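You operate a simulated robot arm through the tools that you are given. There is no shell and no other tool.

You are at the controls of a simulated robot arm. One attempt, no reset.

JOB
Wind the leftover yarn off the cream bobbin and brush the fluff away.
Fine: stand the bobbin in the tray; knob back to free, brush back. Set down upright: lime brush. What is to be rubbed or washed off counts as gone when no trace of it is left.

The check looks at the end state, three seconds after you hand in, the way a careful person would. Anything else that was tipped, shoved, dropped, spilled or broken makes it a failure.

ROBOT AND FRAMES
A 6-joint arm with a fingered hand, fixed in place. Base frame: the origin is at the foot of the arm, x ahead of it, y to its left, z up; the work surface is at about z = 0.8. Readings come in m, rad, newtons and seconds.
With the tool pointing down near the work surface it reaches from about 0.14 to 0.82 m from the base axis. Its first joint turns from -2.897 to 2.897 rad. Payload 5 kg.
Tool frame: the origin (TCP) lies between the finger pads and is the grasp point; the fingertips stand 0.036 m ahead of it; z points along the fingers, y is the line along which they close. The gripper opens to 0.12 m. The gripper's body begins 0.042 m behind the TCP. The gripper is a hand of 4 fingers: y runs from the thumb to the fingers, the wrist lies at [-0.019, -0.123, -0.211] in the tool frame, and closing takes about 1.5 s.
Orientation is told as [roll, pitch, yaw] about the base's x, y, z axes, in that order, counted from this pose: with the fingers straight down and the wrist toward the robot, the tool's x, y and z point along [0, 1, 0], [1, 0, 0] and [0, 0, -1] of the base frame.

CONTROLS
- The arm moves only by the tool apply_moves. Its arguments are lists of equal length, an entry for each row: "offset": the shift along the base's x, y, z in cm, a list of three; "dr": the turn, a rotation vector about the base's x, y, z in rad, a list of three. In form: {"offset": [[x, y, z], ...], "dr": [[ax, ay, az], ...]}. A call has 1 to 20 rows; each row shifts and turns the commanded pose from where the row before left it. "fingers" is the gripper command, from -1 (shut) to 1 (fully open), values between in proportion, set as the call begins (left out, the last holds). Each row takes 0.2 s and may step no farther than 0.05 m and 0.15 rad from the row before; otherwise, or with a gripper value out of range, the whole call is refused. Where a pose cannot be reached the arm comes as near as it can. A force on the tool above 40 N (or 10 N above the force at the start of the call, whichever is more), or a blocked arm, ends the call early, and 0.2 s more pass. Each finger travels about 0.045 m/s and halts on what it meets, pressing with about 26 N; the grip force reading is that of the motor and also rises with nothing between the fingers. The clock runs only during rows and for 0.2 s after the last one: add rows that do not move to give the fingers time. The reply holds the time, the measured pose of the TCP, the force on the tool along the base axes, the opening and the grip force, in the units named above and with some noise, with the torque about the TCP (base axes, N m) and any sound that the robot's microphone picked up.
- Cameras (640 x 400 px; columns grow to the right, rows downward): "scene" is fixed at [0.4006, 0.4993, 1.4106]; the picture's right is [-0.99, -0.14, 0.00], its down [-0.07, 0.46, -0.88] and it looks along [0.13, -0.88, -0.47] (base axes); focal length 341 px, centre (320, 200). "wrist" rides on the gripper at [0.073, -0.101, -0.142] in the tool frame; the picture's right is [-0.79, 0.29, -0.54], its down [-0.56, -0.70, 0.44] and it looks along [-0.25, 0.65, 0.71] (tool axes); focal length 280 px, centre (320, 200).
- get_image(camera): a new picture of that camera. The clock stands still meanwhile.
- slide_trunk(by): slides the trunk up (or, below 0, down) by that many m; the arm rides with it, the base frame stays. It gives what a move gives, with no picture.
- finger_targets(index, middle, ring, thumb_bend, thumb_turn): sets how far each is bent, from 0 (flat) to 1 (curled in); at 0.3 the hand is open as for a grip, at 0.7 the pads meet at the TCP. One left out holds its place. A second passes; each finger stops where it meets its share of the squeeze, and holds until it gets a number again. A gripper value or a shape takes the hand back. It gives what a move gives, with no picture; readings hold the bend of each and the force on the fingers (four entries, about 0 where the hand has none), thumb and palm. thumb_turn goes from beside the hand (0) to across from the fingers (1), as for a grip.
- set_grasp(shape): the hand has 4 fingers and takes this shape, open, in about a second: jaw (thumb against the fingers, like two jaws); tri (thumb and two fingers); tip (a fingertip pinch); poke (one finger out to press); point (the index stretched); flat (the hand flat); cup (the hand cupped); fist (a fist). The gripper value then closes the fingers along that shape, each until it touches; the sizes above hold for jaw. It gives what a move gives, with no picture.
- measure_at(camera, pixels): for up to 12 pixels [column, row] of the newest picture of that camera ("zoom" is the newest enlarged one), the place [x, y, z] in the base frame of the surface seen there, good to about 0.002 m. The clock stands still meanwhile.
- close_up(camera, box): a new picture of the part [left, top, right, bottom] of that camera's present view, enlarged. The clock stands still meanwhile.
- job_done(): hands the job in; it is judged then, once.

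Leave the gripper open and the arm clear of the work at the hand-in unless told otherwise.

The tools are called after "Request:" as a command line: name --argument value ..., lists and objects as JSON in quotes. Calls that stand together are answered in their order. apply_moves: Moves the arm, as the interface text tells. Its arguments: {"type":"object","properties":{"offset":{"type":"array","items":{"type":"array","items":{"type":"number"}}},"dr":{"type":"array","items":{"type":"array","items":{"type":"number"}}},"fingers":{"type":"number"}},"required":["offset","dr"]} The other tools are called the same way: slide_trunk (by) slides the trunk up or down; set_grasp (shape) gives the hand a shape; finger_targets (index, middle, ring, thumb_bend, thumb_turn) moves the fingers one by one; get_image (camera) takes a picture; measure_at (camera, pixels) gives the place of the surface under pixels of a picture; close_up (camera, box) takes an enlarged picture of a part of a camera's view; job_done () hands the job in.

At the start:

```text
time: 0.0
eef_pos: [0.5488, -0.4594, 1.1407]
ee_rot: [0.001, -0.001, 0.0]
force: [-0.5, -0.4, 0.2]
moment: [0.01, 0.07, 0.01]
opening: 0.1197
finger_force: 0.1
shape: jaw
bend: [0.3, 0.3, 0.3, 0.3, 0.98]
finger forces: [0.0, 0.0, 0.1, 0.0, 0.1, 0.0]
trunk travel left (down, up): [-0.75, 0.09]
```

scene: 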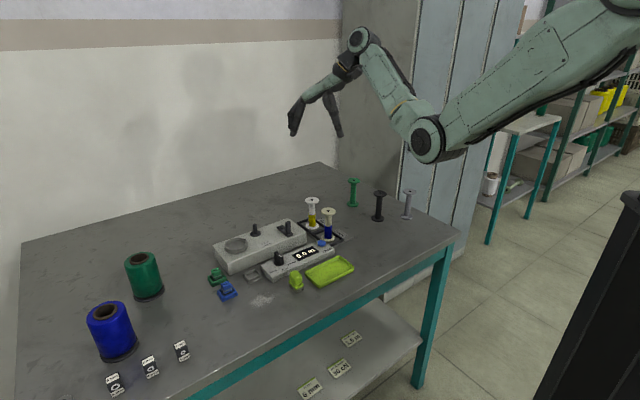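
wrist: 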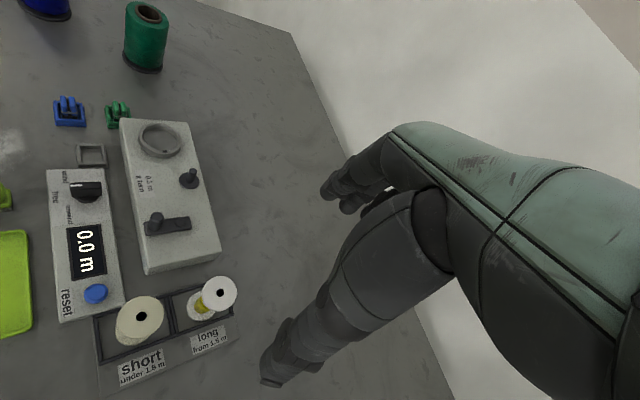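

I see a table with a winding machine, a counter with a knob, bobbins, a lime brush and a lime tray. First I'll take enlarged views to read the details.

Request:
close_up --camera "scene" --box '[190, 170, 370, 310]'

Request:
close_up --camera "wrist" --box '[0, 80, 260, 400]'

Request:
close_up --camera "scene" --box '[290, 160, 430, 260]'

Request:
close_up --camera "scene" --box '[70, 240, 390, 400]'

```text
2.86 times, centred on (280, 240) of scene
```

zoom: 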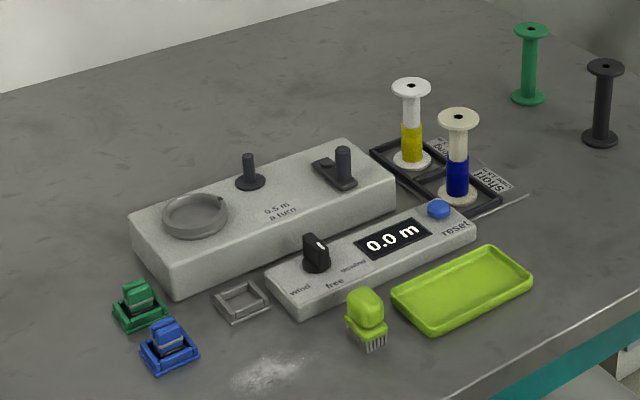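

```text
1.25 times, centred on (130, 240) of wrist
```

zoom: 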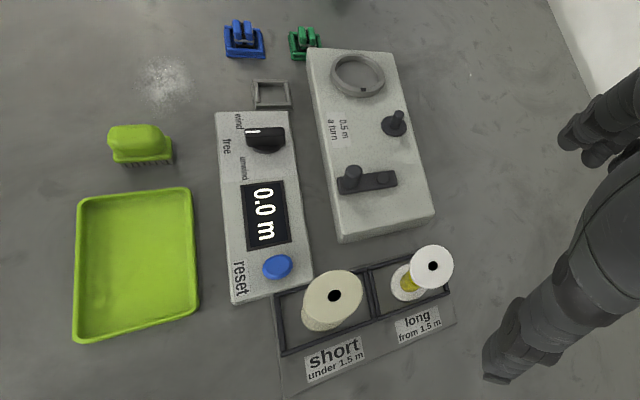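

```text
4.00 times, centred on (360, 210) of scene
```

zoom: 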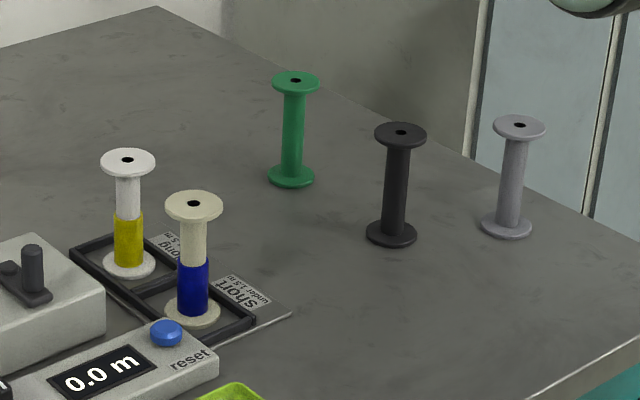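

```text
2.00 times, centred on (230, 320) of scene
```

zoom: 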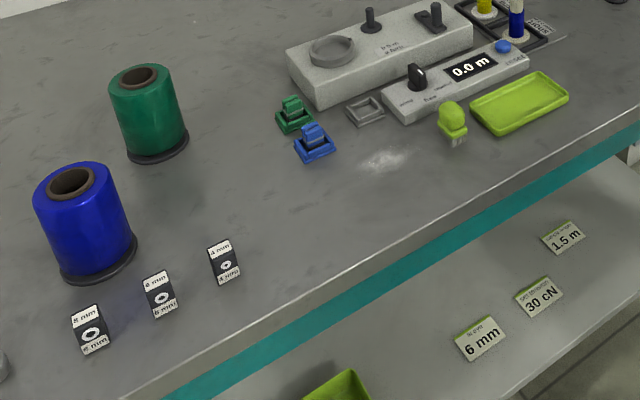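

The cream bobbin carries blue yarn and stands in the "short" compartment. The machine has a ring, a peg and a crank, and the counter knob has wind/free/unwind settings. Next I'll enlarge the machine parts and measure positions.

Request:
close_up --camera "scene" --box '[205, 200, 345, 288]'

Request:
measure_at --camera "zoom" --pixels '[[320, 200], [100, 180], [420, 100]]'

Request:
measure_at --camera "scene" --pixels '[[328, 211], [328, 237], [311, 199], [235, 240], [236, 246], [255, 227], [255, 236], [286, 223], [278, 255], [296, 275], [330, 270], [262, 301]]'

Request:
measure_at --camera "wrist" --pixels '[[137, 317], [161, 139], [136, 140], [185, 139], [160, 125], [191, 178], [153, 218], [175, 225], [86, 190], [95, 294], [90, 155], [70, 100]]'

```text
4.55 times, centred on (275, 244) of scene
```

zoom: 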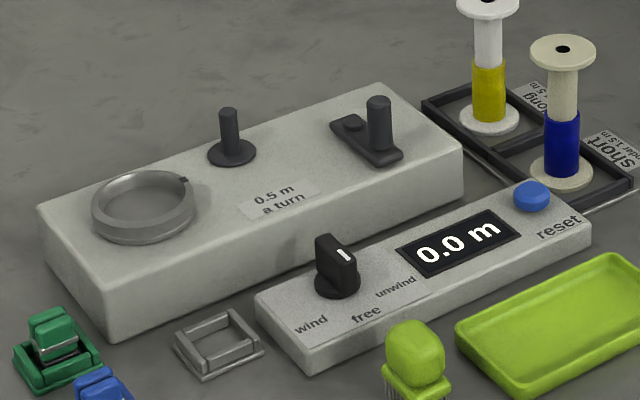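

```text
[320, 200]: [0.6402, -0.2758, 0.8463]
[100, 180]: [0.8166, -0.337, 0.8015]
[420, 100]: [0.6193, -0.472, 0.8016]
```

```text
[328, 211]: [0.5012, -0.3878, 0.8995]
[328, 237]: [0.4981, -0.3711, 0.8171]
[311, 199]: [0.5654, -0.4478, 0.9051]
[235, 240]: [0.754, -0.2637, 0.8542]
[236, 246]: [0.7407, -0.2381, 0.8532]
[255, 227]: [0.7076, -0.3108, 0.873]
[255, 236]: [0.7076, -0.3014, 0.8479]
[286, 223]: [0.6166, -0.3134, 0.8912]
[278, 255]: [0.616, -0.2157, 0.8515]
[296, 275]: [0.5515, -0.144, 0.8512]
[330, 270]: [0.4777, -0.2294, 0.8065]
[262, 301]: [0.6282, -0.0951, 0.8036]
```

```text
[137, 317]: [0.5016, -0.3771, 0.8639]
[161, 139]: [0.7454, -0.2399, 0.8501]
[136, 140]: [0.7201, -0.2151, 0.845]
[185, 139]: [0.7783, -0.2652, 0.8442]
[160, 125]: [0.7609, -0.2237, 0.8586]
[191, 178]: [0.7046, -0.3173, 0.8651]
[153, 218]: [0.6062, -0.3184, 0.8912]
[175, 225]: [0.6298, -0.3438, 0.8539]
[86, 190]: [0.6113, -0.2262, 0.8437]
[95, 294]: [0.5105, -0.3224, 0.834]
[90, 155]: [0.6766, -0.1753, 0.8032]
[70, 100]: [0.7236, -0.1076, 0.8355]
```

Machine top is at z≈0.85, and the peg is near (0.707,-0.306). I'll move the hand a little lower and nearer for a closer wrist view, staying well above everything.

Request:
apply_moves --offset '[[2.5, 3, -3], [2.5, 3, -3], [0, 0, -3], [0, 0, 0]]' --dr '[[0, 0, 0], [0, 0, 0], [0, 0, 0], [0, 0, 0]]'

Request:
get_image --camera "wrist"

Request:
close_up --camera "wrist" --box '[60, 60, 320, 220]'

```text
time: 1.0
eef_pos: [0.5988, -0.3992, 1.0504]
ee_rot: [-0.001, 0.001, 0.0]
force: [-0.7, 0.2, -0.4]
moment: [-0.03, 0.01, -0.03]
opening: 0.1197
finger_force: 0.1
shape: jaw
bend: [0.3, 0.3, 0.3, 0.3, 0.98]
finger forces: [0.0, 0.0, 0.1, 0.1, 0.1, 0.0]
trunk travel left (down, up): [-0.75, 0.09]
```

```text
taken
```

wrist: 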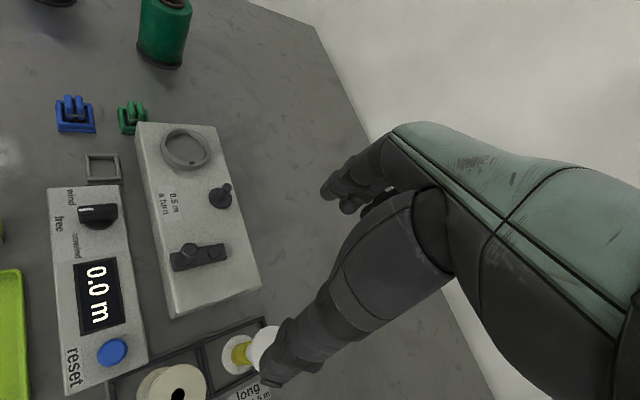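

```text
2.46 times, centred on (190, 140) of wrist
```

zoom: 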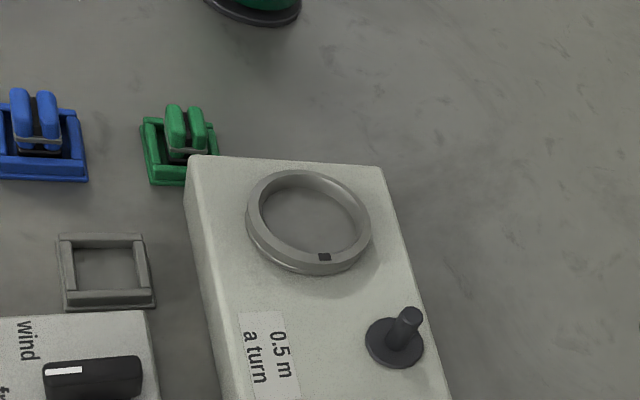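

The ring seat, the flanged peg (the spindle) and the crank are clear to see. The crank will sit close to the bobbin once it's mounted, so I'll try out the hand shapes here in free space to see how slim each one is.

Request:
close_up --camera "scene" --box '[220, 20, 420, 145]'

Request:
set_grasp --shape "poke"

Request:
close_up --camera "scene" --box '[220, 60, 420, 185]'

Request:
get_image --camera "wrist"

Request:
set_grasp --shape "tip"

Request:
close_up --camera "scene" --box '[220, 60, 420, 185]'

Request:
get_image --camera "wrist"

```text
3.20 times, centred on (320, 82) of scene
```

zoom: 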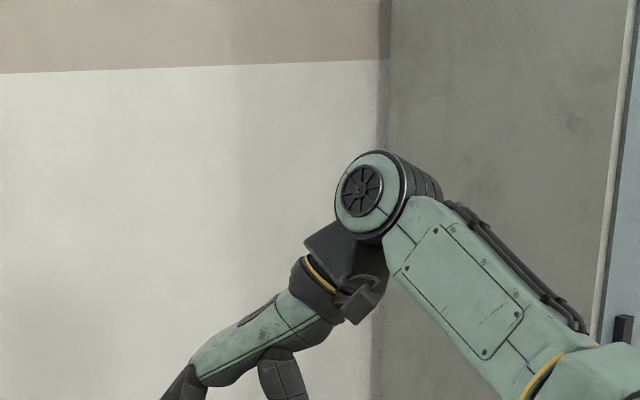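

```text
time: 1.9
eef_pos: [0.5979, -0.4005, 1.0512]
ee_rot: [0.001, 0.0, 0.0]
force: [0.2, -1.0, 0.3]
moment: [0.03, -0.01, -0.01]
opening: 0.0
finger_force: 0.0
shape: poke
bend: [0.7, 0.7, 0.99, 1.0, 1.0]
finger forces: [0.0, 0.0, 0.0, 0.0, 0.0, 0.0]
trunk travel left (down, up): [-0.75, 0.09]
```

```text
3.20 times, centred on (320, 122) of scene
```

zoom: 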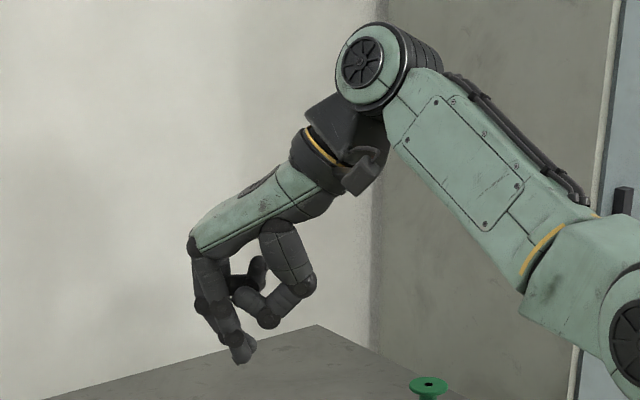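

```text
taken
```

wrist: 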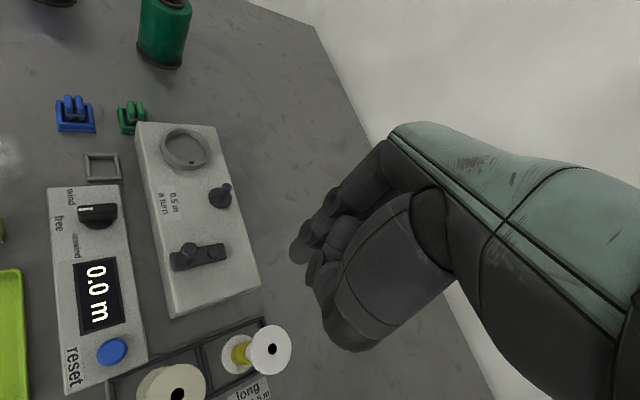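

```text
time: 2.8
eef_pos: [0.5975, -0.401, 1.0517]
ee_rot: [-0.001, 0.0, 0.0]
force: [-0.7, -0.9, -0.1]
moment: [0.01, -0.01, -0.01]
opening: 0.12
finger_force: 0.1
shape: tip
bend: [0.3, 0.98, 0.99, 0.3, 0.98]
finger forces: [0.1, 0.0, 0.0, 0.0, 0.0, 0.0]
trunk travel left (down, up): [-0.75, 0.09]
```

```text
3.20 times, centred on (320, 122) of scene
```

zoom: 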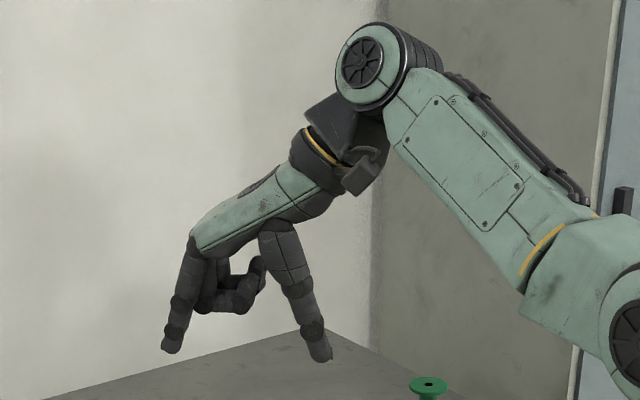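

```text
taken
```

wrist: 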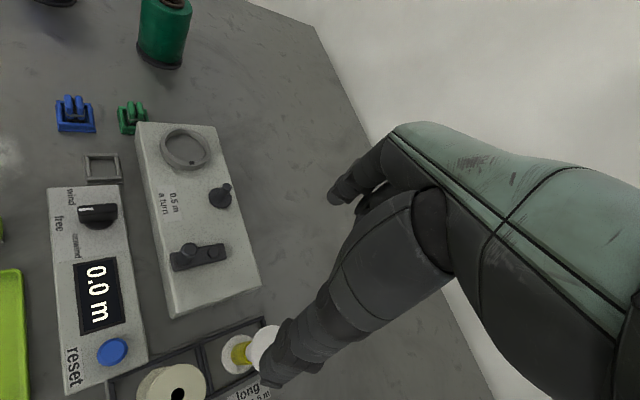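

The tip shape is a slim index and thumb pinch. I'll close it to see where the pads meet, and take an enlarged view of the crank.

Request:
apply_moves --offset '[[0, 0, 0], [0, 0, 0], [0, 0, 0], [0, 0, 0], [0, 0, 0], [0, 0, 0], [0, 0, 0], [0, 0, 0]]' --dr '[[0, 0, 0], [0, 0, 0], [0, 0, 0], [0, 0, 0], [0, 0, 0], [0, 0, 0], [0, 0, 0], [0, 0, 0]]' --fingers -1

Request:
get_image --camera "wrist"

Request:
close_up --camera "scene" --box '[220, 60, 420, 185]'

Request:
close_up --camera "wrist" --box '[130, 120, 290, 320]'

Request:
measure_at --camera "wrist" --pixels '[[187, 247], [186, 262], [214, 245], [205, 248], [222, 250], [172, 264], [226, 188], [215, 200], [228, 200], [219, 210], [208, 200], [232, 203]]'

```text
time: 4.6
eef_pos: [0.5995, -0.4002, 1.051]
ee_rot: [0.0, -0.001, -0.001]
force: [-0.3, -0.4, 0.5]
moment: [0.03, 0.01, -0.01]
opening: 0.0
finger_force: 25.9
shape: tip
bend: [0.7, 1.0, 1.0, 0.57, 1.0]
finger forces: [0.0, 0.0, 0.0, 0.1, 0.0, 0.0]
trunk travel left (down, up): [-0.75, 0.09]
```

```text
taken
```

wrist: 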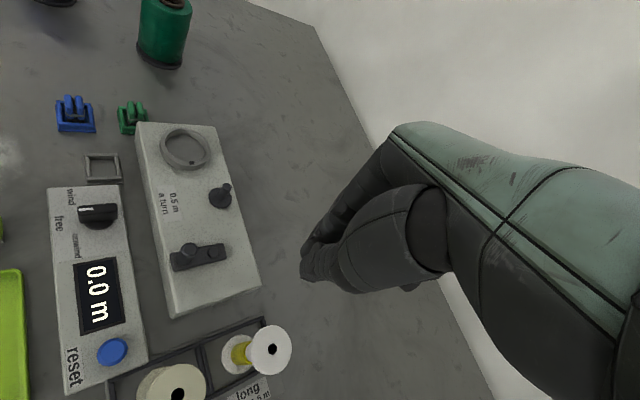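

```text
3.20 times, centred on (320, 122) of scene
```

zoom: 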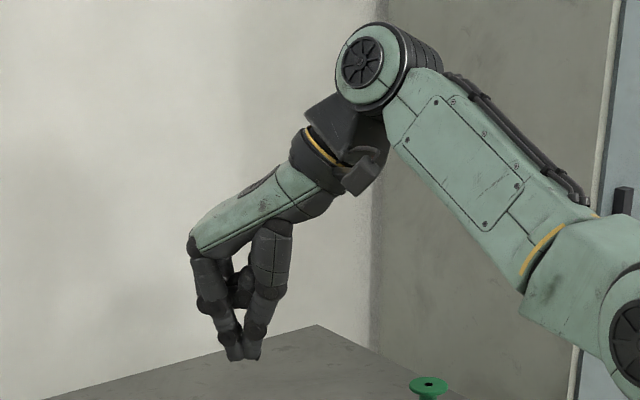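

```text
2.00 times, centred on (210, 220) of wrist
```

zoom: 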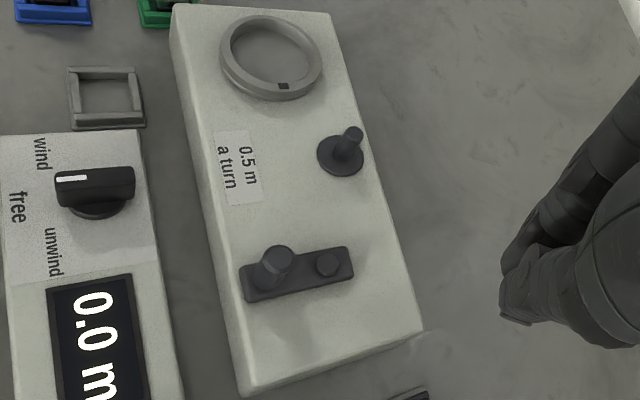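

```text
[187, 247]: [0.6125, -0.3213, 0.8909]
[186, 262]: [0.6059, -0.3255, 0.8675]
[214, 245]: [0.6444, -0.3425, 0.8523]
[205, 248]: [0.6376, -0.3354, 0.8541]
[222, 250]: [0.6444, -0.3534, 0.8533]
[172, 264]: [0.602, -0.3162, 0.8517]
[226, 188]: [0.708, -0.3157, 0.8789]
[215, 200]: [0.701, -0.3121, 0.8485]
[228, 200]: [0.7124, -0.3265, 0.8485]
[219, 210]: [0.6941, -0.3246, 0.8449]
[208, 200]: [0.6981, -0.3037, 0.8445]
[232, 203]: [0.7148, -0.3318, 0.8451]
```

I'll measure precisely the crank hub, the handle, the spindle, the knob, its labels and my closed fingertips in the newest zoom.

Request:
measure_at --camera "zoom" --pixels '[[328, 262], [279, 255], [270, 268], [353, 132], [341, 158], [318, 158], [364, 158], [340, 140], [338, 174], [510, 318], [530, 320], [505, 275]]'

Request:
measure_at --camera "zoom" --pixels '[[72, 178], [95, 173], [128, 175], [95, 195], [42, 155], [18, 206], [54, 252], [100, 215], [64, 200], [130, 200], [245, 385], [420, 330]]'

Request:
close_up --camera "wrist" --box '[60, 310, 300, 400]'

```text
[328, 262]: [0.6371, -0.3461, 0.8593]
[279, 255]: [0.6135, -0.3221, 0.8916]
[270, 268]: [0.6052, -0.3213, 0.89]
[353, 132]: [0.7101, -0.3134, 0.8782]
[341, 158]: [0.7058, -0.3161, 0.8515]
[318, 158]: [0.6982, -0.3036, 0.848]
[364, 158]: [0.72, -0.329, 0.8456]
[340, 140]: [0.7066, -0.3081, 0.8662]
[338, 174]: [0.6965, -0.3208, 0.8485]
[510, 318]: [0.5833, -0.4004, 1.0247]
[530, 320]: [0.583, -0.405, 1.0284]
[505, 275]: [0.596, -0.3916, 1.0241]
```

```text
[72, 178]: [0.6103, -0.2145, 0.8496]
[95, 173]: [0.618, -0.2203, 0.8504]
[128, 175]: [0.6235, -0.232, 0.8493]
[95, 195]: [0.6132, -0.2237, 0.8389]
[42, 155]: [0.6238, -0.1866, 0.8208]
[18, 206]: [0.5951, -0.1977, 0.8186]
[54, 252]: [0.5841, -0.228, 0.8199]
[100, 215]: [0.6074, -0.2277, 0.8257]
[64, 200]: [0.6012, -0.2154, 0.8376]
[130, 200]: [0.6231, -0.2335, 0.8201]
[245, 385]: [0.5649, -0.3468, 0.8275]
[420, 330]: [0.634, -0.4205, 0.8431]
```

```text
2.67 times, centred on (180, 355) of wrist
```

zoom: 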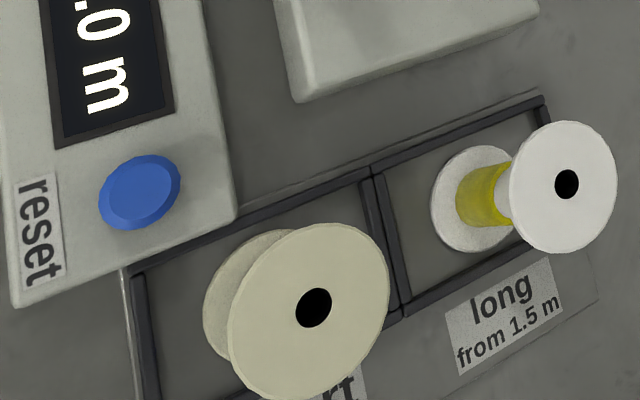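

The fingertips end about 0.027 m below the TCP in this shape. Now a high zoom on the spindle peg and the bobbin hole, to check that they fit.

Request:
close_up --camera "wrist" --box '[190, 165, 254, 225]'

Request:
measure_at --camera "zoom" --pixels '[[320, 200], [100, 200], [500, 200]]'

Request:
close_up --camera "scene" --box '[70, 330, 200, 400]'

Request:
close_up --camera "scene" --box '[290, 325, 370, 400]'

Request:
close_up --camera "scene" --box '[300, 190, 350, 250]'

```text
6.67 times, centred on (222, 195) of wrist
```

zoom: 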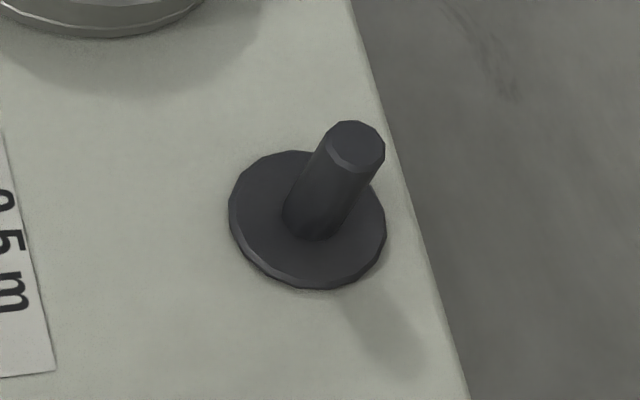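

```text
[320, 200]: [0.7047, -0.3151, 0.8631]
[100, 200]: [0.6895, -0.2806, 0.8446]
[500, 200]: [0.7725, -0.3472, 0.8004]
```

```text
4.92 times, centred on (135, 365) of scene
```

zoom: 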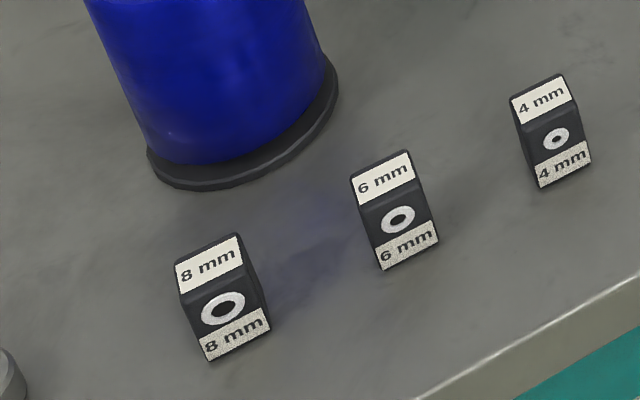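

```text
5.33 times, centred on (330, 362) of scene
```

zoom: 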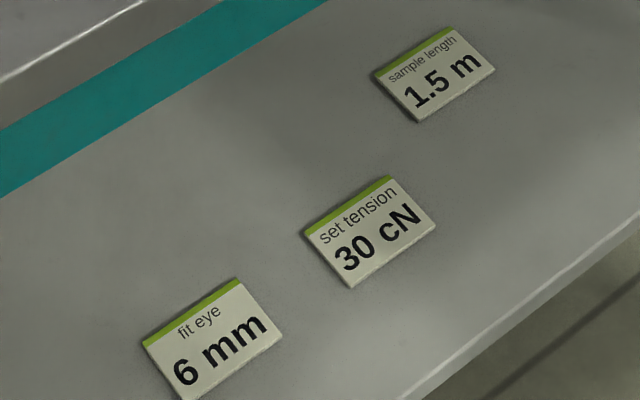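

```text
6.67 times, centred on (325, 220) of scene
```

zoom: 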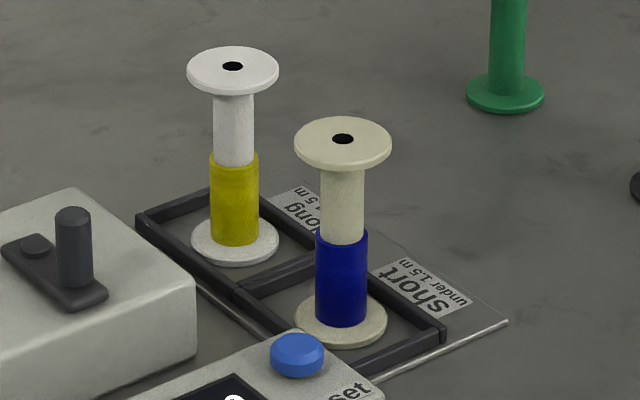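

The cards on the shelf belong to other jobs. The bobbin hole and the peg are both about 10 mm. Next I'll measure the cream bobbin's rim and the lime tray and brush.

Request:
measure_at --camera "zoom" --pixels '[[300, 142], [388, 146], [343, 161], [343, 121], [320, 155], [320, 122], [366, 124], [343, 270], [343, 210], [302, 325], [382, 325], [270, 66]]'

Request:
close_up --camera "scene" --box '[280, 245, 360, 300]'

Request:
measure_at --camera "zoom" --pixels '[[90, 200], [130, 260], [160, 330], [130, 350], [100, 310], [210, 240], [420, 90], [590, 160], [320, 330], [400, 200], [600, 200], [180, 260]]'

```text
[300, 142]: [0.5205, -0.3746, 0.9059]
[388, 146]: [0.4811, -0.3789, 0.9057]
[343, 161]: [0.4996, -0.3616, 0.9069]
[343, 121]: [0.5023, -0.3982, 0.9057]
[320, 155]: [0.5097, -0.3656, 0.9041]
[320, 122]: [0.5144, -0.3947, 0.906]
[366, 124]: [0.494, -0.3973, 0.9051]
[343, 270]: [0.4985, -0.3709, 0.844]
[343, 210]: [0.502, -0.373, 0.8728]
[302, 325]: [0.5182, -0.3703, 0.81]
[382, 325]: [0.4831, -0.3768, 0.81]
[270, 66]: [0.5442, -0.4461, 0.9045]
```

```text
7.27 times, centred on (320, 272) of scene
```

zoom: 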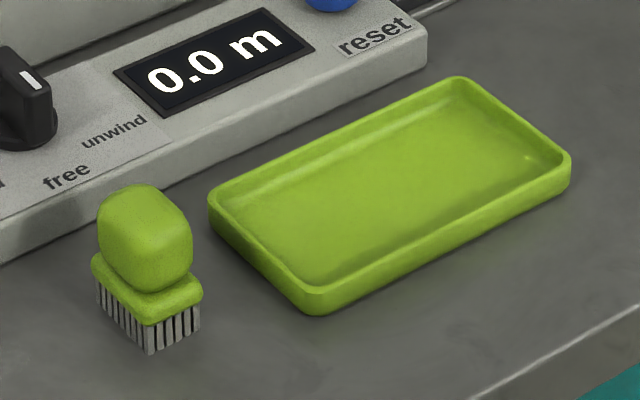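

```text
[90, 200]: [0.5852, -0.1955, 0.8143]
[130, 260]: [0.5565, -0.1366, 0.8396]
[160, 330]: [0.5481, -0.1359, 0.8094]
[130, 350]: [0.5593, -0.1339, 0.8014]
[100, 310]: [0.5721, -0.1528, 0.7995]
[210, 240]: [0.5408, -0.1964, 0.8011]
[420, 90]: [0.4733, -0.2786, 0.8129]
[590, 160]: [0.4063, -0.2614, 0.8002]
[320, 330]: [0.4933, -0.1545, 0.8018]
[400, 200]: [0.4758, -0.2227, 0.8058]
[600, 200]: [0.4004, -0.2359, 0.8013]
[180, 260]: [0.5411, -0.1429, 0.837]
```

Cream bobbin axis is at (0.501,-0.380) with its top at z 0.906, and the tray floor is around (0.475,-0.223). I'll open the hand to jaw and yaw 45°, so the fingers close across the line between the two bobbins. Then I'll hover over the cream bobbin.

Request:
set_grasp --shape "jaw"

Request:
apply_moves --offset '[[-2, 0.4, 0], [-2, 0.4, 0], [-2, 0.4, 0], [-2, 0.4, 0], [-2, 0.4, 0], [0, 0, 0], [0, 0, -3], [0, 0, 0], [0, 0, 0]]' --dr '[[0, 0, 0.14], [0, 0, 0.14], [0, 0, 0.14], [0, 0, 0.14], [0, 0, 0.14], [0, 0, 0.085], [0, 0, 0], [0, 0, 0], [0, 0, 0]]'

Request:
get_image --camera "wrist"

Request:
get_image --camera "scene"

```text
time: 5.5
eef_pos: [0.5985, -0.4006, 1.0514]
ee_rot: [0.001, 0.001, 0.0]
force: [0.2, -0.3, 0.0]
moment: [0.01, -0.02, 0.0]
opening: 0.1193
finger_force: 0.0
shape: jaw
bend: [0.3, 0.3, 0.3, 0.3, 0.98]
finger forces: [0.1, 0.0, 0.0, 0.1, 0.1, 0.0]
trunk travel left (down, up): [-0.75, 0.09]
```

```text
time: 7.5
eef_pos: [0.4972, -0.3795, 1.0197]
ee_rot: [0.0, 0.001, 0.786]
force: [0.1, -0.3, -0.1]
moment: [0.01, 0.0, -0.01]
opening: 0.1197
finger_force: 0.1
shape: jaw
bend: [0.3, 0.3, 0.3, 0.3, 0.98]
finger forces: [0.1, 0.0, 0.0, 0.0, 0.0, 0.1]
trunk travel left (down, up): [-0.75, 0.09]
```

```text
taken
```

wrist: 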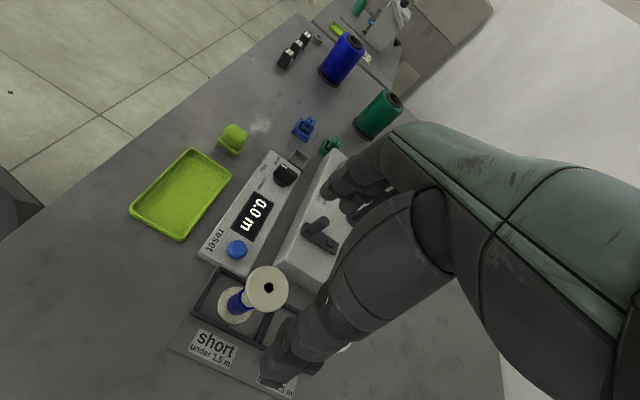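

```text
taken
```

scene: 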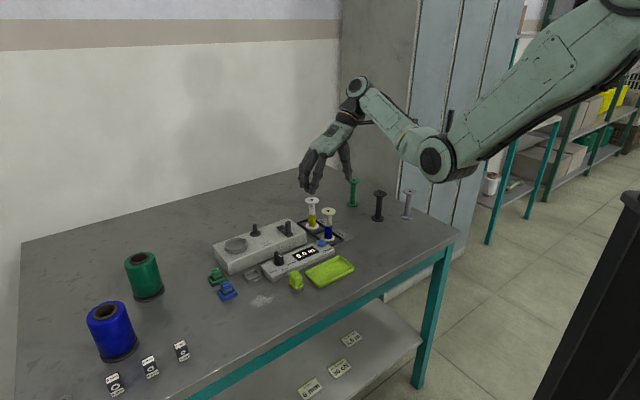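

The bobbin hole shows at (268,288) in the wrist view, which matches my computed spot under the TCP (266,287). I'll correct by 3 mm and go down so the pads are level with the top flange.

Request:
apply_moves --offset '[[0.35, 0, -3], [0, 0, -3], [0, 0, -2], [0, 0, -2], [0, 0, 0]]' --dr '[[0, 0, 0], [0, 0, 0], [0, 0, 0], [0, 0, 0], [0, 0, 0]]'

Request:
get_image --camera "wrist"

Request:
close_up --camera "scene" --box '[260, 130, 400, 260]'

```text
time: 8.7
eef_pos: [0.501, -0.3791, 0.9199]
ee_rot: [-0.002, 0.001, 0.786]
force: [0.0, -0.2, 0.1]
moment: [0.02, -0.02, 0.0]
opening: 0.1196
finger_force: 0.1
shape: jaw
bend: [0.3, 0.3, 0.3, 0.3, 0.98]
finger forces: [0.0, 0.1, 0.0, 0.1, 0.0, 0.0]
trunk travel left (down, up): [-0.75, 0.09]
```

```text
taken
```

wrist: 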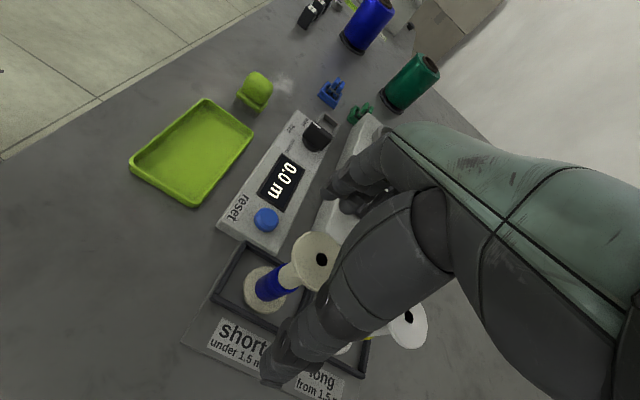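

```text
3.08 times, centred on (330, 195) of scene
```

zoom: 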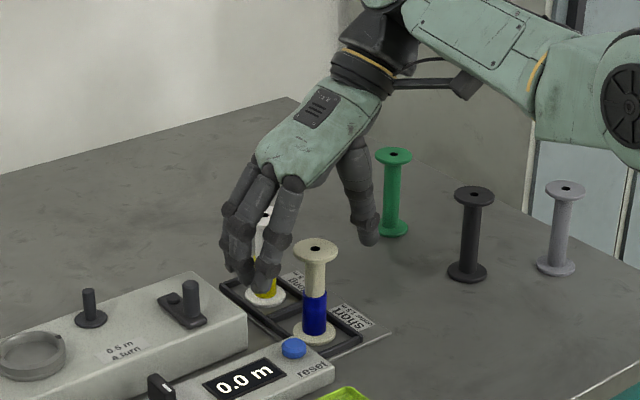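

The hand straddles the cream bobbin. Before closing, I'll measure the thumb and fingertip positions to find where the fingers sit relative to the bobbin axis.

Request:
measure_at --camera "wrist" --pixels '[[272, 378], [262, 378], [280, 350], [330, 190], [340, 185], [350, 208], [375, 165], [320, 258]]'

Request:
measure_at --camera "zoom" --pixels '[[265, 285], [290, 185], [245, 280], [228, 255], [366, 235], [355, 190], [315, 250], [232, 215]]'

```text
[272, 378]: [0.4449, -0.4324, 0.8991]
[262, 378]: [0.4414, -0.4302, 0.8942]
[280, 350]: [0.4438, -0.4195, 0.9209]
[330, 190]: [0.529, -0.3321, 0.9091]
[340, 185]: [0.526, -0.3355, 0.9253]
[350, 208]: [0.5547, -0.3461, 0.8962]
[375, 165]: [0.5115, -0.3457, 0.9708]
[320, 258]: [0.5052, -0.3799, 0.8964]
```

```text
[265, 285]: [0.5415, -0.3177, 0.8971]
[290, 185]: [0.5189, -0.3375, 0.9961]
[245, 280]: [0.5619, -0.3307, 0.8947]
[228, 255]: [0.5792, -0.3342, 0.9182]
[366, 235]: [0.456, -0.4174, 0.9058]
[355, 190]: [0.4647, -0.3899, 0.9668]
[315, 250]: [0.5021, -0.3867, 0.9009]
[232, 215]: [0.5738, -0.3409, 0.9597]
```

The fingers sit slightly to the tool −x side, so I'll shift 5 mm to centre them on the bobbin. I'll go down to z≈0.897 and close partway, to about 5.5 cm.

Request:
apply_moves --offset '[[-0.5, 0.5, -1], [0, 0, -1.2], [0, 0, 0], [0, 0, 0], [0, 0, 0], [0, 0, 0], [0, 0, 0]]' --dr '[[0, 0, 0], [0, 0, 0], [0, 0, 0], [0, 0, 0], [0, 0, 0], [0, 0, 0], [0, 0, 0]]' --fingers -0.08

Request:
get_image --camera "wrist"

Request:
close_up --camera "scene" --box '[280, 160, 380, 250]'

```text
time: 10.3
eef_pos: [0.4975, -0.3739, 0.8992]
ee_rot: [0.001, -0.002, 0.786]
force: [0.2, -0.1, -0.1]
moment: [-0.02, 0.0, -0.01]
opening: 0.0555
finger_force: 0.1
shape: jaw
bend: [0.74, 0.46, 0.44, 0.71, 1.0]
finger forces: [0.0, 0.0, 0.0, 0.0, 0.0, 0.1]
trunk travel left (down, up): [-0.75, 0.09]
```

```text
taken
```

wrist: 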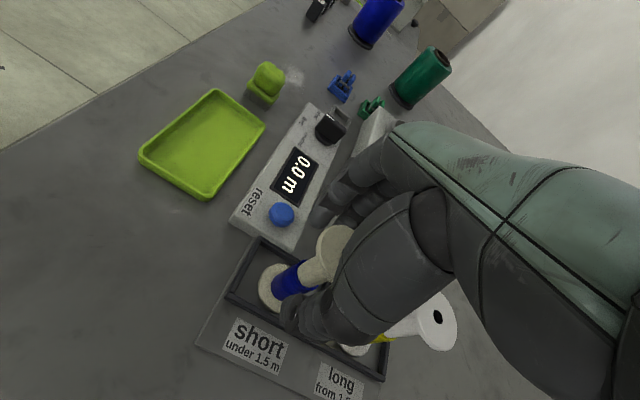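

```text
4.44 times, centred on (330, 205) of scene
```

zoom: 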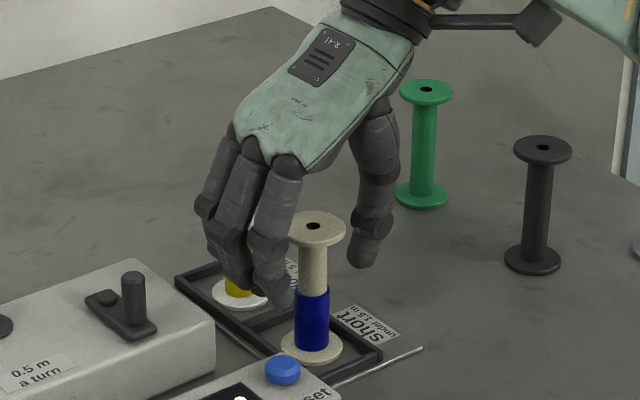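

The fingers are near the flange and nothing is touched yet. I'll close fully and hold.

Request:
apply_moves --offset '[[0, 0, 0], [0, 0, 0], [0, 0, 0], [0, 0, 0], [0, 0, 0]]' --dr '[[0, 0, 0], [0, 0, 0], [0, 0, 0], [0, 0, 0], [0, 0, 0]]' --fingers -1

Request:
get_image --camera "wrist"

Request:
close_up --camera "scene" --box '[280, 160, 380, 250]'

```text
time: 11.5
eef_pos: [0.4975, -0.3731, 0.8978]
ee_rot: [0.0, 0.0, 0.784]
force: [0.3, -0.7, -0.6]
moment: [-0.06, -0.04, 0.0]
opening: 0.0136
finger_force: 25.9
shape: jaw
bend: [0.72, 0.62, 0.7, 0.76, 1.0]
finger forces: [9.3, 10.4, 0.0, 0.0, 17.2, 0.0]
trunk travel left (down, up): [-0.75, 0.09]
```

```text
taken
```

wrist: 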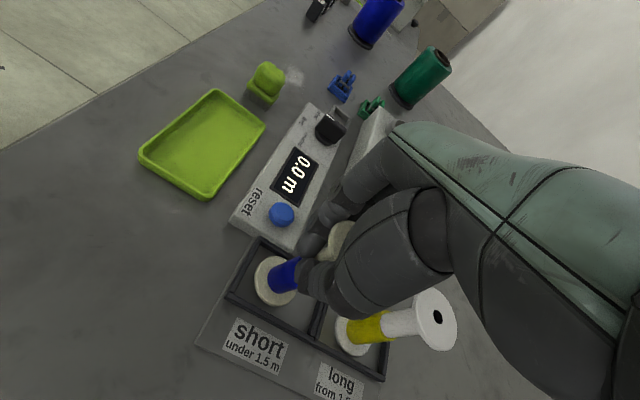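

```text
4.44 times, centred on (330, 205) of scene
```

zoom: 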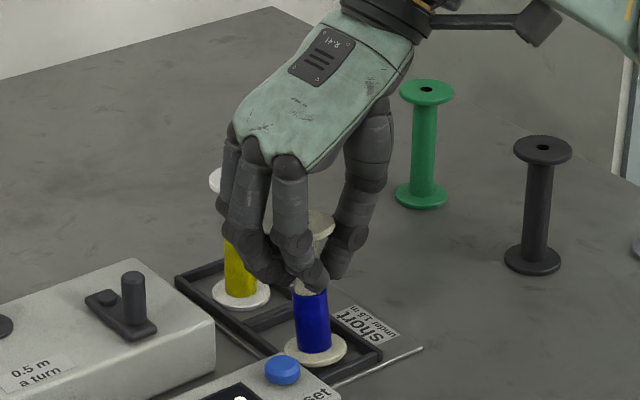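

The index, middle finger and thumb hold the stem below the flange with about 10 to 17 N. Now a gentle lift, then I'll look again.

Request:
apply_moves --offset '[[0, 0, 0.7], [0, 0, 1], [0, 0, 2], [0, 0, 3], [0, 0, 0]]' --dr '[[0, 0, 0], [0, 0, 0], [0, 0, 0], [0, 0, 0], [0, 0, 0]]'

Request:
get_image --camera "wrist"

Request:
close_up --camera "scene" --box '[280, 140, 380, 250]'

```text
time: 12.7
eef_pos: [0.4967, -0.3734, 0.9649]
ee_rot: [-0.001, 0.0, 0.784]
force: [0.4, 0.0, -0.6]
moment: [0.01, 0.03, 0.03]
opening: 0.0131
finger_force: 26.4
shape: jaw
bend: [0.72, 0.62, 0.7, 0.76, 1.0]
finger forces: [10.0, 11.3, 0.0, 0.1, 15.4, 0.1]
trunk travel left (down, up): [-0.75, 0.09]
```

```text
taken
```

wrist: 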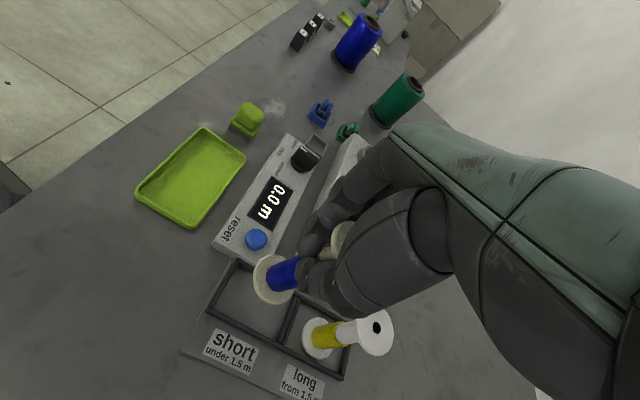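

```text
3.64 times, centred on (330, 195) of scene
```

zoom: 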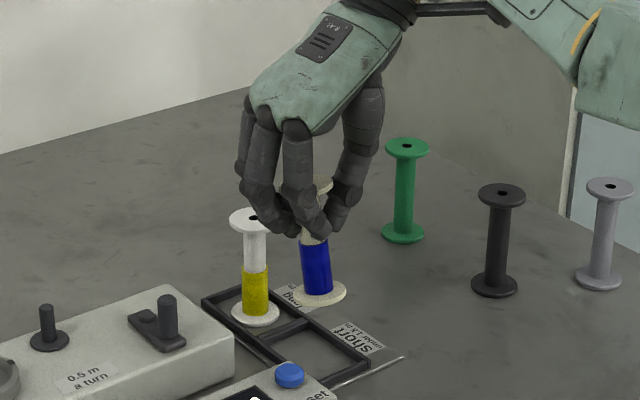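

It's lifted and held firmly, but it leans a few degrees. I'll measure its axis to correct the tilt before mounting.

Request:
measure_at --camera "zoom" --pixels '[[314, 243], [315, 255], [317, 270], [318, 283], [296, 297], [343, 296], [318, 303], [330, 302], [304, 302], [301, 250], [304, 285], [331, 280]]'

Request:
close_up --camera "wrist" --box '[220, 190, 400, 330]'

Request:
measure_at --camera "zoom" --pixels '[[140, 290], [190, 260], [190, 370], [160, 245], [230, 260], [270, 270], [390, 180], [430, 140], [410, 150], [205, 280], [250, 300], [215, 345]]'

```text
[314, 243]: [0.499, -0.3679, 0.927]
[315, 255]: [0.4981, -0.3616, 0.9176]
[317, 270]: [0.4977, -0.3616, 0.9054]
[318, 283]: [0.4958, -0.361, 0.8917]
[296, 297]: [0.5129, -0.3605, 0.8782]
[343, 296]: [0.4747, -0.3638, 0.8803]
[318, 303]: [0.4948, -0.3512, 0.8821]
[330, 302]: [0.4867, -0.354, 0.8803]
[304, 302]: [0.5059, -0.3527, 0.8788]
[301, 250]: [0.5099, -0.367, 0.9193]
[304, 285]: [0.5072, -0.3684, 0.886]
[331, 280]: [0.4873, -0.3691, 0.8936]
```

```text
2.86 times, centred on (310, 260) of wrist
```

zoom: 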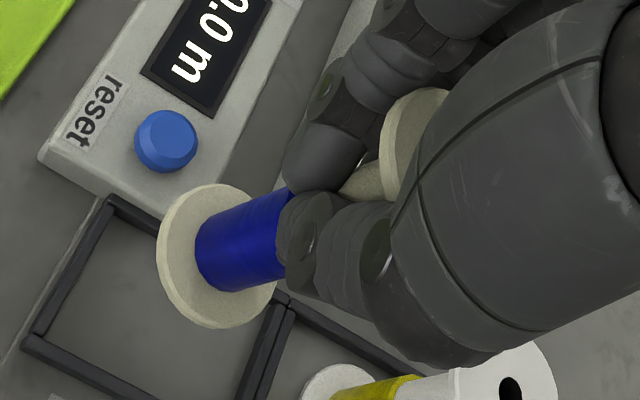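

```text
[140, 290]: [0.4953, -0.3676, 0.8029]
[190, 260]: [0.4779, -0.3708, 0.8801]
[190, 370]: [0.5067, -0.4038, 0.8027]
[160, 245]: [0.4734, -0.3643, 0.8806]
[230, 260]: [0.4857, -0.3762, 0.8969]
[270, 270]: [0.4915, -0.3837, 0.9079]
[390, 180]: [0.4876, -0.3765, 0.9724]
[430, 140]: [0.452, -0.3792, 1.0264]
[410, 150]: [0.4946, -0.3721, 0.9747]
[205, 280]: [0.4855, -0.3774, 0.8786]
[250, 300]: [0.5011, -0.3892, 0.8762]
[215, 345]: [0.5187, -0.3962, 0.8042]
```

The bottom flange is centred near (0.494,-0.372,0.878) and the axis leans about 4° towards +x. I'll raise it and counter-rotate, then measure again.

Request:
apply_moves --offset '[[0, 0, 3], [0, 0, 3], [0, 0, 0], [0, 0, 0]]' --dr '[[-0.01, -0.035, 0], [-0.01, -0.035, 0], [0, 0, 0], [0, 0, 0]]'

Request:
close_up --camera "scene" --box '[290, 130, 370, 230]'

```text
time: 13.7
eef_pos: [0.4964, -0.3724, 1.0265]
ee_rot: [-0.064, -0.036, 0.784]
force: [-0.1, 0.0, -0.7]
moment: [-0.03, -0.02, -0.03]
opening: 0.0135
finger_force: 26.0
shape: jaw
bend: [0.72, 0.62, 0.7, 0.76, 1.0]
finger forces: [9.9, 11.4, 0.0, 0.0, 15.2, 0.0]
trunk travel left (down, up): [-0.75, 0.09]
```

```text
4.00 times, centred on (330, 180) of scene
```

zoom: 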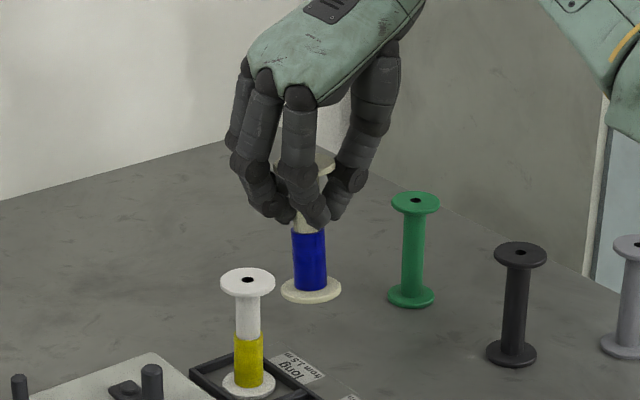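

The tilt looks corrected. I'll verify with measurements of the flange and yarn.

Request:
measure_at --camera "zoom" --pixels '[[284, 291], [339, 289], [311, 300], [309, 240], [310, 252], [310, 268], [311, 284], [298, 244], [299, 280], [321, 244], [323, 280], [325, 299]]'

```text
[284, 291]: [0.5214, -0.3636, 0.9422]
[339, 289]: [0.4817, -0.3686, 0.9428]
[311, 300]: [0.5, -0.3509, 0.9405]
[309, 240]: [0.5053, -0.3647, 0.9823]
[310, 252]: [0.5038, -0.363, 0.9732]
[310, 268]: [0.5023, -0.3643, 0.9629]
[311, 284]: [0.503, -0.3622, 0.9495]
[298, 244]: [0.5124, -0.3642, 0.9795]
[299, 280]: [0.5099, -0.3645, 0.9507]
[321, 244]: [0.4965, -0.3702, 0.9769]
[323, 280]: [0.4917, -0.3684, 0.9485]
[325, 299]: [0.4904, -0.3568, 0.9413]
```

A small lean seems to remain. I'll zoom tighter to judge the angle.

Request:
close_up --camera "scene" --box '[312, 160, 344, 208]'

Request:
close_up --camera "wrist" --box '[220, 190, 380, 310]'

```text
8.33 times, centred on (328, 184) of scene
```

zoom: 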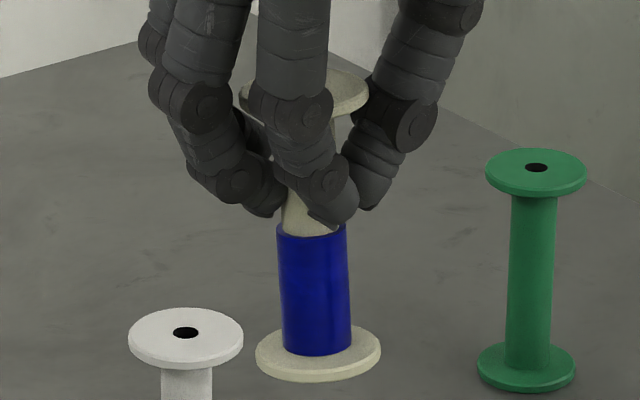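

```text
3.33 times, centred on (300, 250) of wrist
```

zoom: 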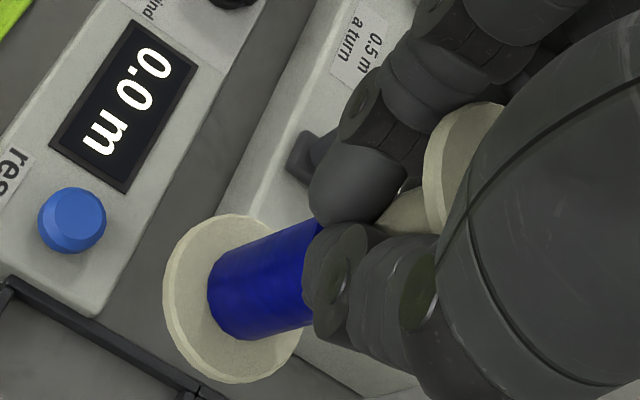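

Both views agree. The top leans about 0.06 towards +x and 0.075 towards −y, so I'll apply that correction and check again.

Request:
apply_moves --offset '[[0, 0, 0], [0, 0, 0], [0, 0, 0]]' --dr '[[-0.035, -0.03, 0], [-0.035, -0.03, 0], [0, 0, 0]]'

Request:
close_up --camera "scene" --box '[312, 160, 344, 208]'

Request:
measure_at --camera "zoom" --pixels '[[252, 358], [375, 352], [315, 374], [310, 250], [312, 280], [313, 310], [315, 340], [340, 90], [345, 112]]'

Request:
close_up --camera "wrist" --box '[220, 190, 380, 310]'

```text
time: 14.5
eef_pos: [0.4965, -0.3742, 1.0242]
ee_rot: [-0.155, -0.027, 0.789]
force: [0.1, -0.3, -0.9]
moment: [0.01, 0.0, -0.01]
opening: 0.0133
finger_force: 26.1
shape: jaw
bend: [0.72, 0.62, 0.7, 0.76, 1.0]
finger forces: [10.0, 11.5, 0.1, 0.0, 15.1, 0.1]
trunk travel left (down, up): [-0.75, 0.09]
```

```text
8.33 times, centred on (328, 184) of scene
```

zoom: 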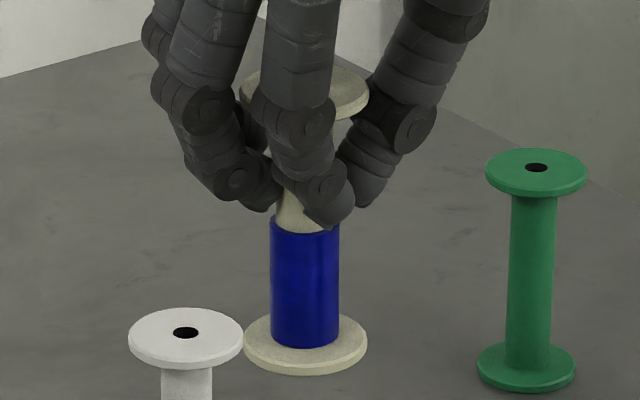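

```text
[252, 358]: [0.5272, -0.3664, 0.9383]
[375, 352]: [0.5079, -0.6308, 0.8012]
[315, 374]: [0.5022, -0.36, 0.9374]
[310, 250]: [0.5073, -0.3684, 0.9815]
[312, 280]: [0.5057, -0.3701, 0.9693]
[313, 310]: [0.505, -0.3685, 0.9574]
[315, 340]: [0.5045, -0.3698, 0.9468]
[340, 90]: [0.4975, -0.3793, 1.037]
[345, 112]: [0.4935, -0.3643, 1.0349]
```

```text
3.33 times, centred on (300, 250) of wrist
```

zoom: 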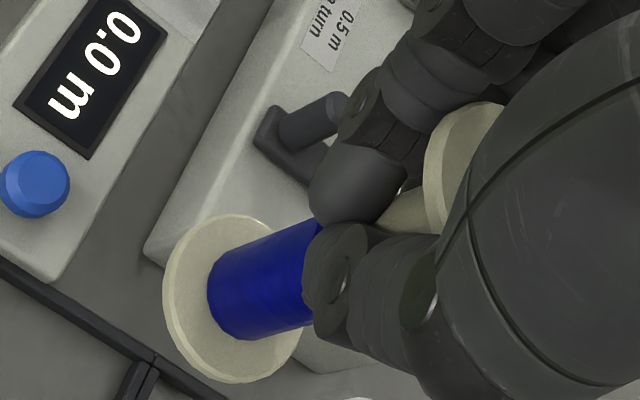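

The bobbin is now upright in both views, with its axis near (0.510,-0.379) and its bottom near z 0.936. I'll carry it across to hover over the spindle at (0.709,-0.315).

Request:
apply_moves --offset '[[0, 0, 1], [4, 1.3, 0], [4, 1.3, 0], [4, 1.3, 0], [4, 1.3, 0], [3.9, 1.2, 0], [0, 0, 0], [0, 0, 0]]' --dr '[[0, 0, 0], [0, 0, 0], [0, 0, 0], [0, 0, 0], [0, 0, 0], [0, 0, 0], [0, 0, 0], [0, 0, 0]]'

Request:
get_image --camera "wrist"

Request:
close_up --camera "scene" --box '[235, 175, 285, 245]'

```text
time: 16.3
eef_pos: [0.6974, -0.3109, 1.0334]
ee_rot: [-0.156, -0.028, 0.79]
force: [0.3, -0.1, -0.6]
moment: [-0.03, 0.04, 0.01]
opening: 0.0133
finger_force: 26.3
shape: jaw
bend: [0.72, 0.62, 0.7, 0.76, 1.0]
finger forces: [10.0, 11.5, 0.1, 0.0, 14.9, 0.1]
trunk travel left (down, up): [-0.75, 0.09]
```

```text
taken
```

wrist: 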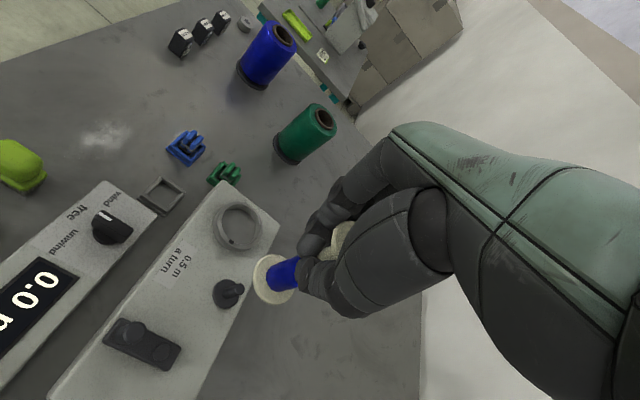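

```text
5.71 times, centred on (260, 210) of scene
```

zoom: 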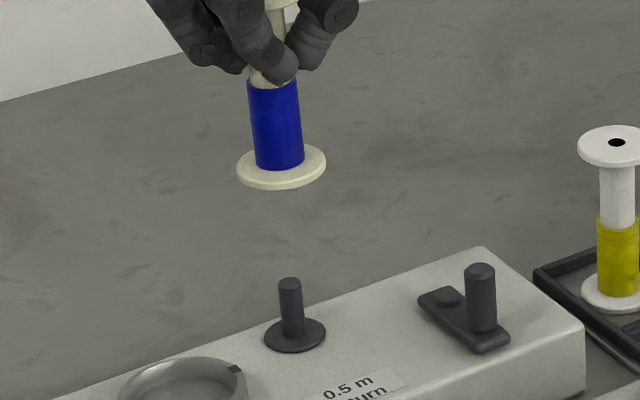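

The bobbin hovers almost over the peg. I'll measure many rim points on the bobbin's bottom flange and on the spindle, for a finer alignment.

Request:
close_up --camera "scene" --box '[244, 184, 276, 244]'

Request:
close_up --camera "wrist" --box '[200, 240, 310, 320]'

```text
6.67 times, centred on (260, 214) of scene
```

zoom: 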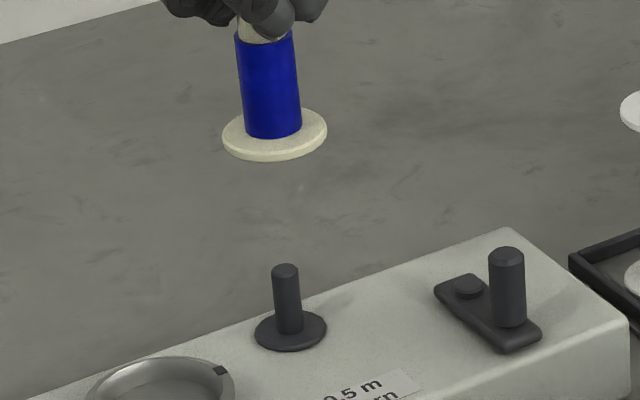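

```text
5.00 times, centred on (255, 280) of wrist
```

zoom: 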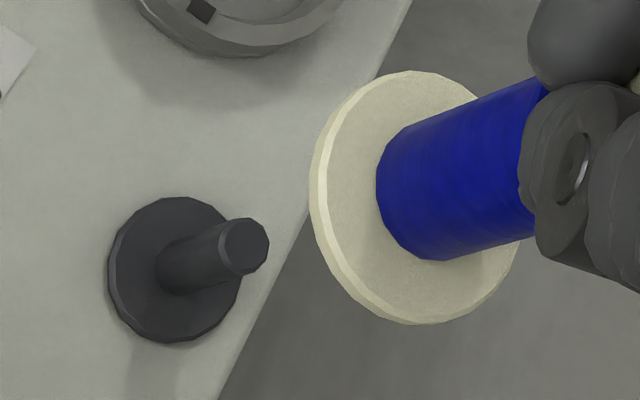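

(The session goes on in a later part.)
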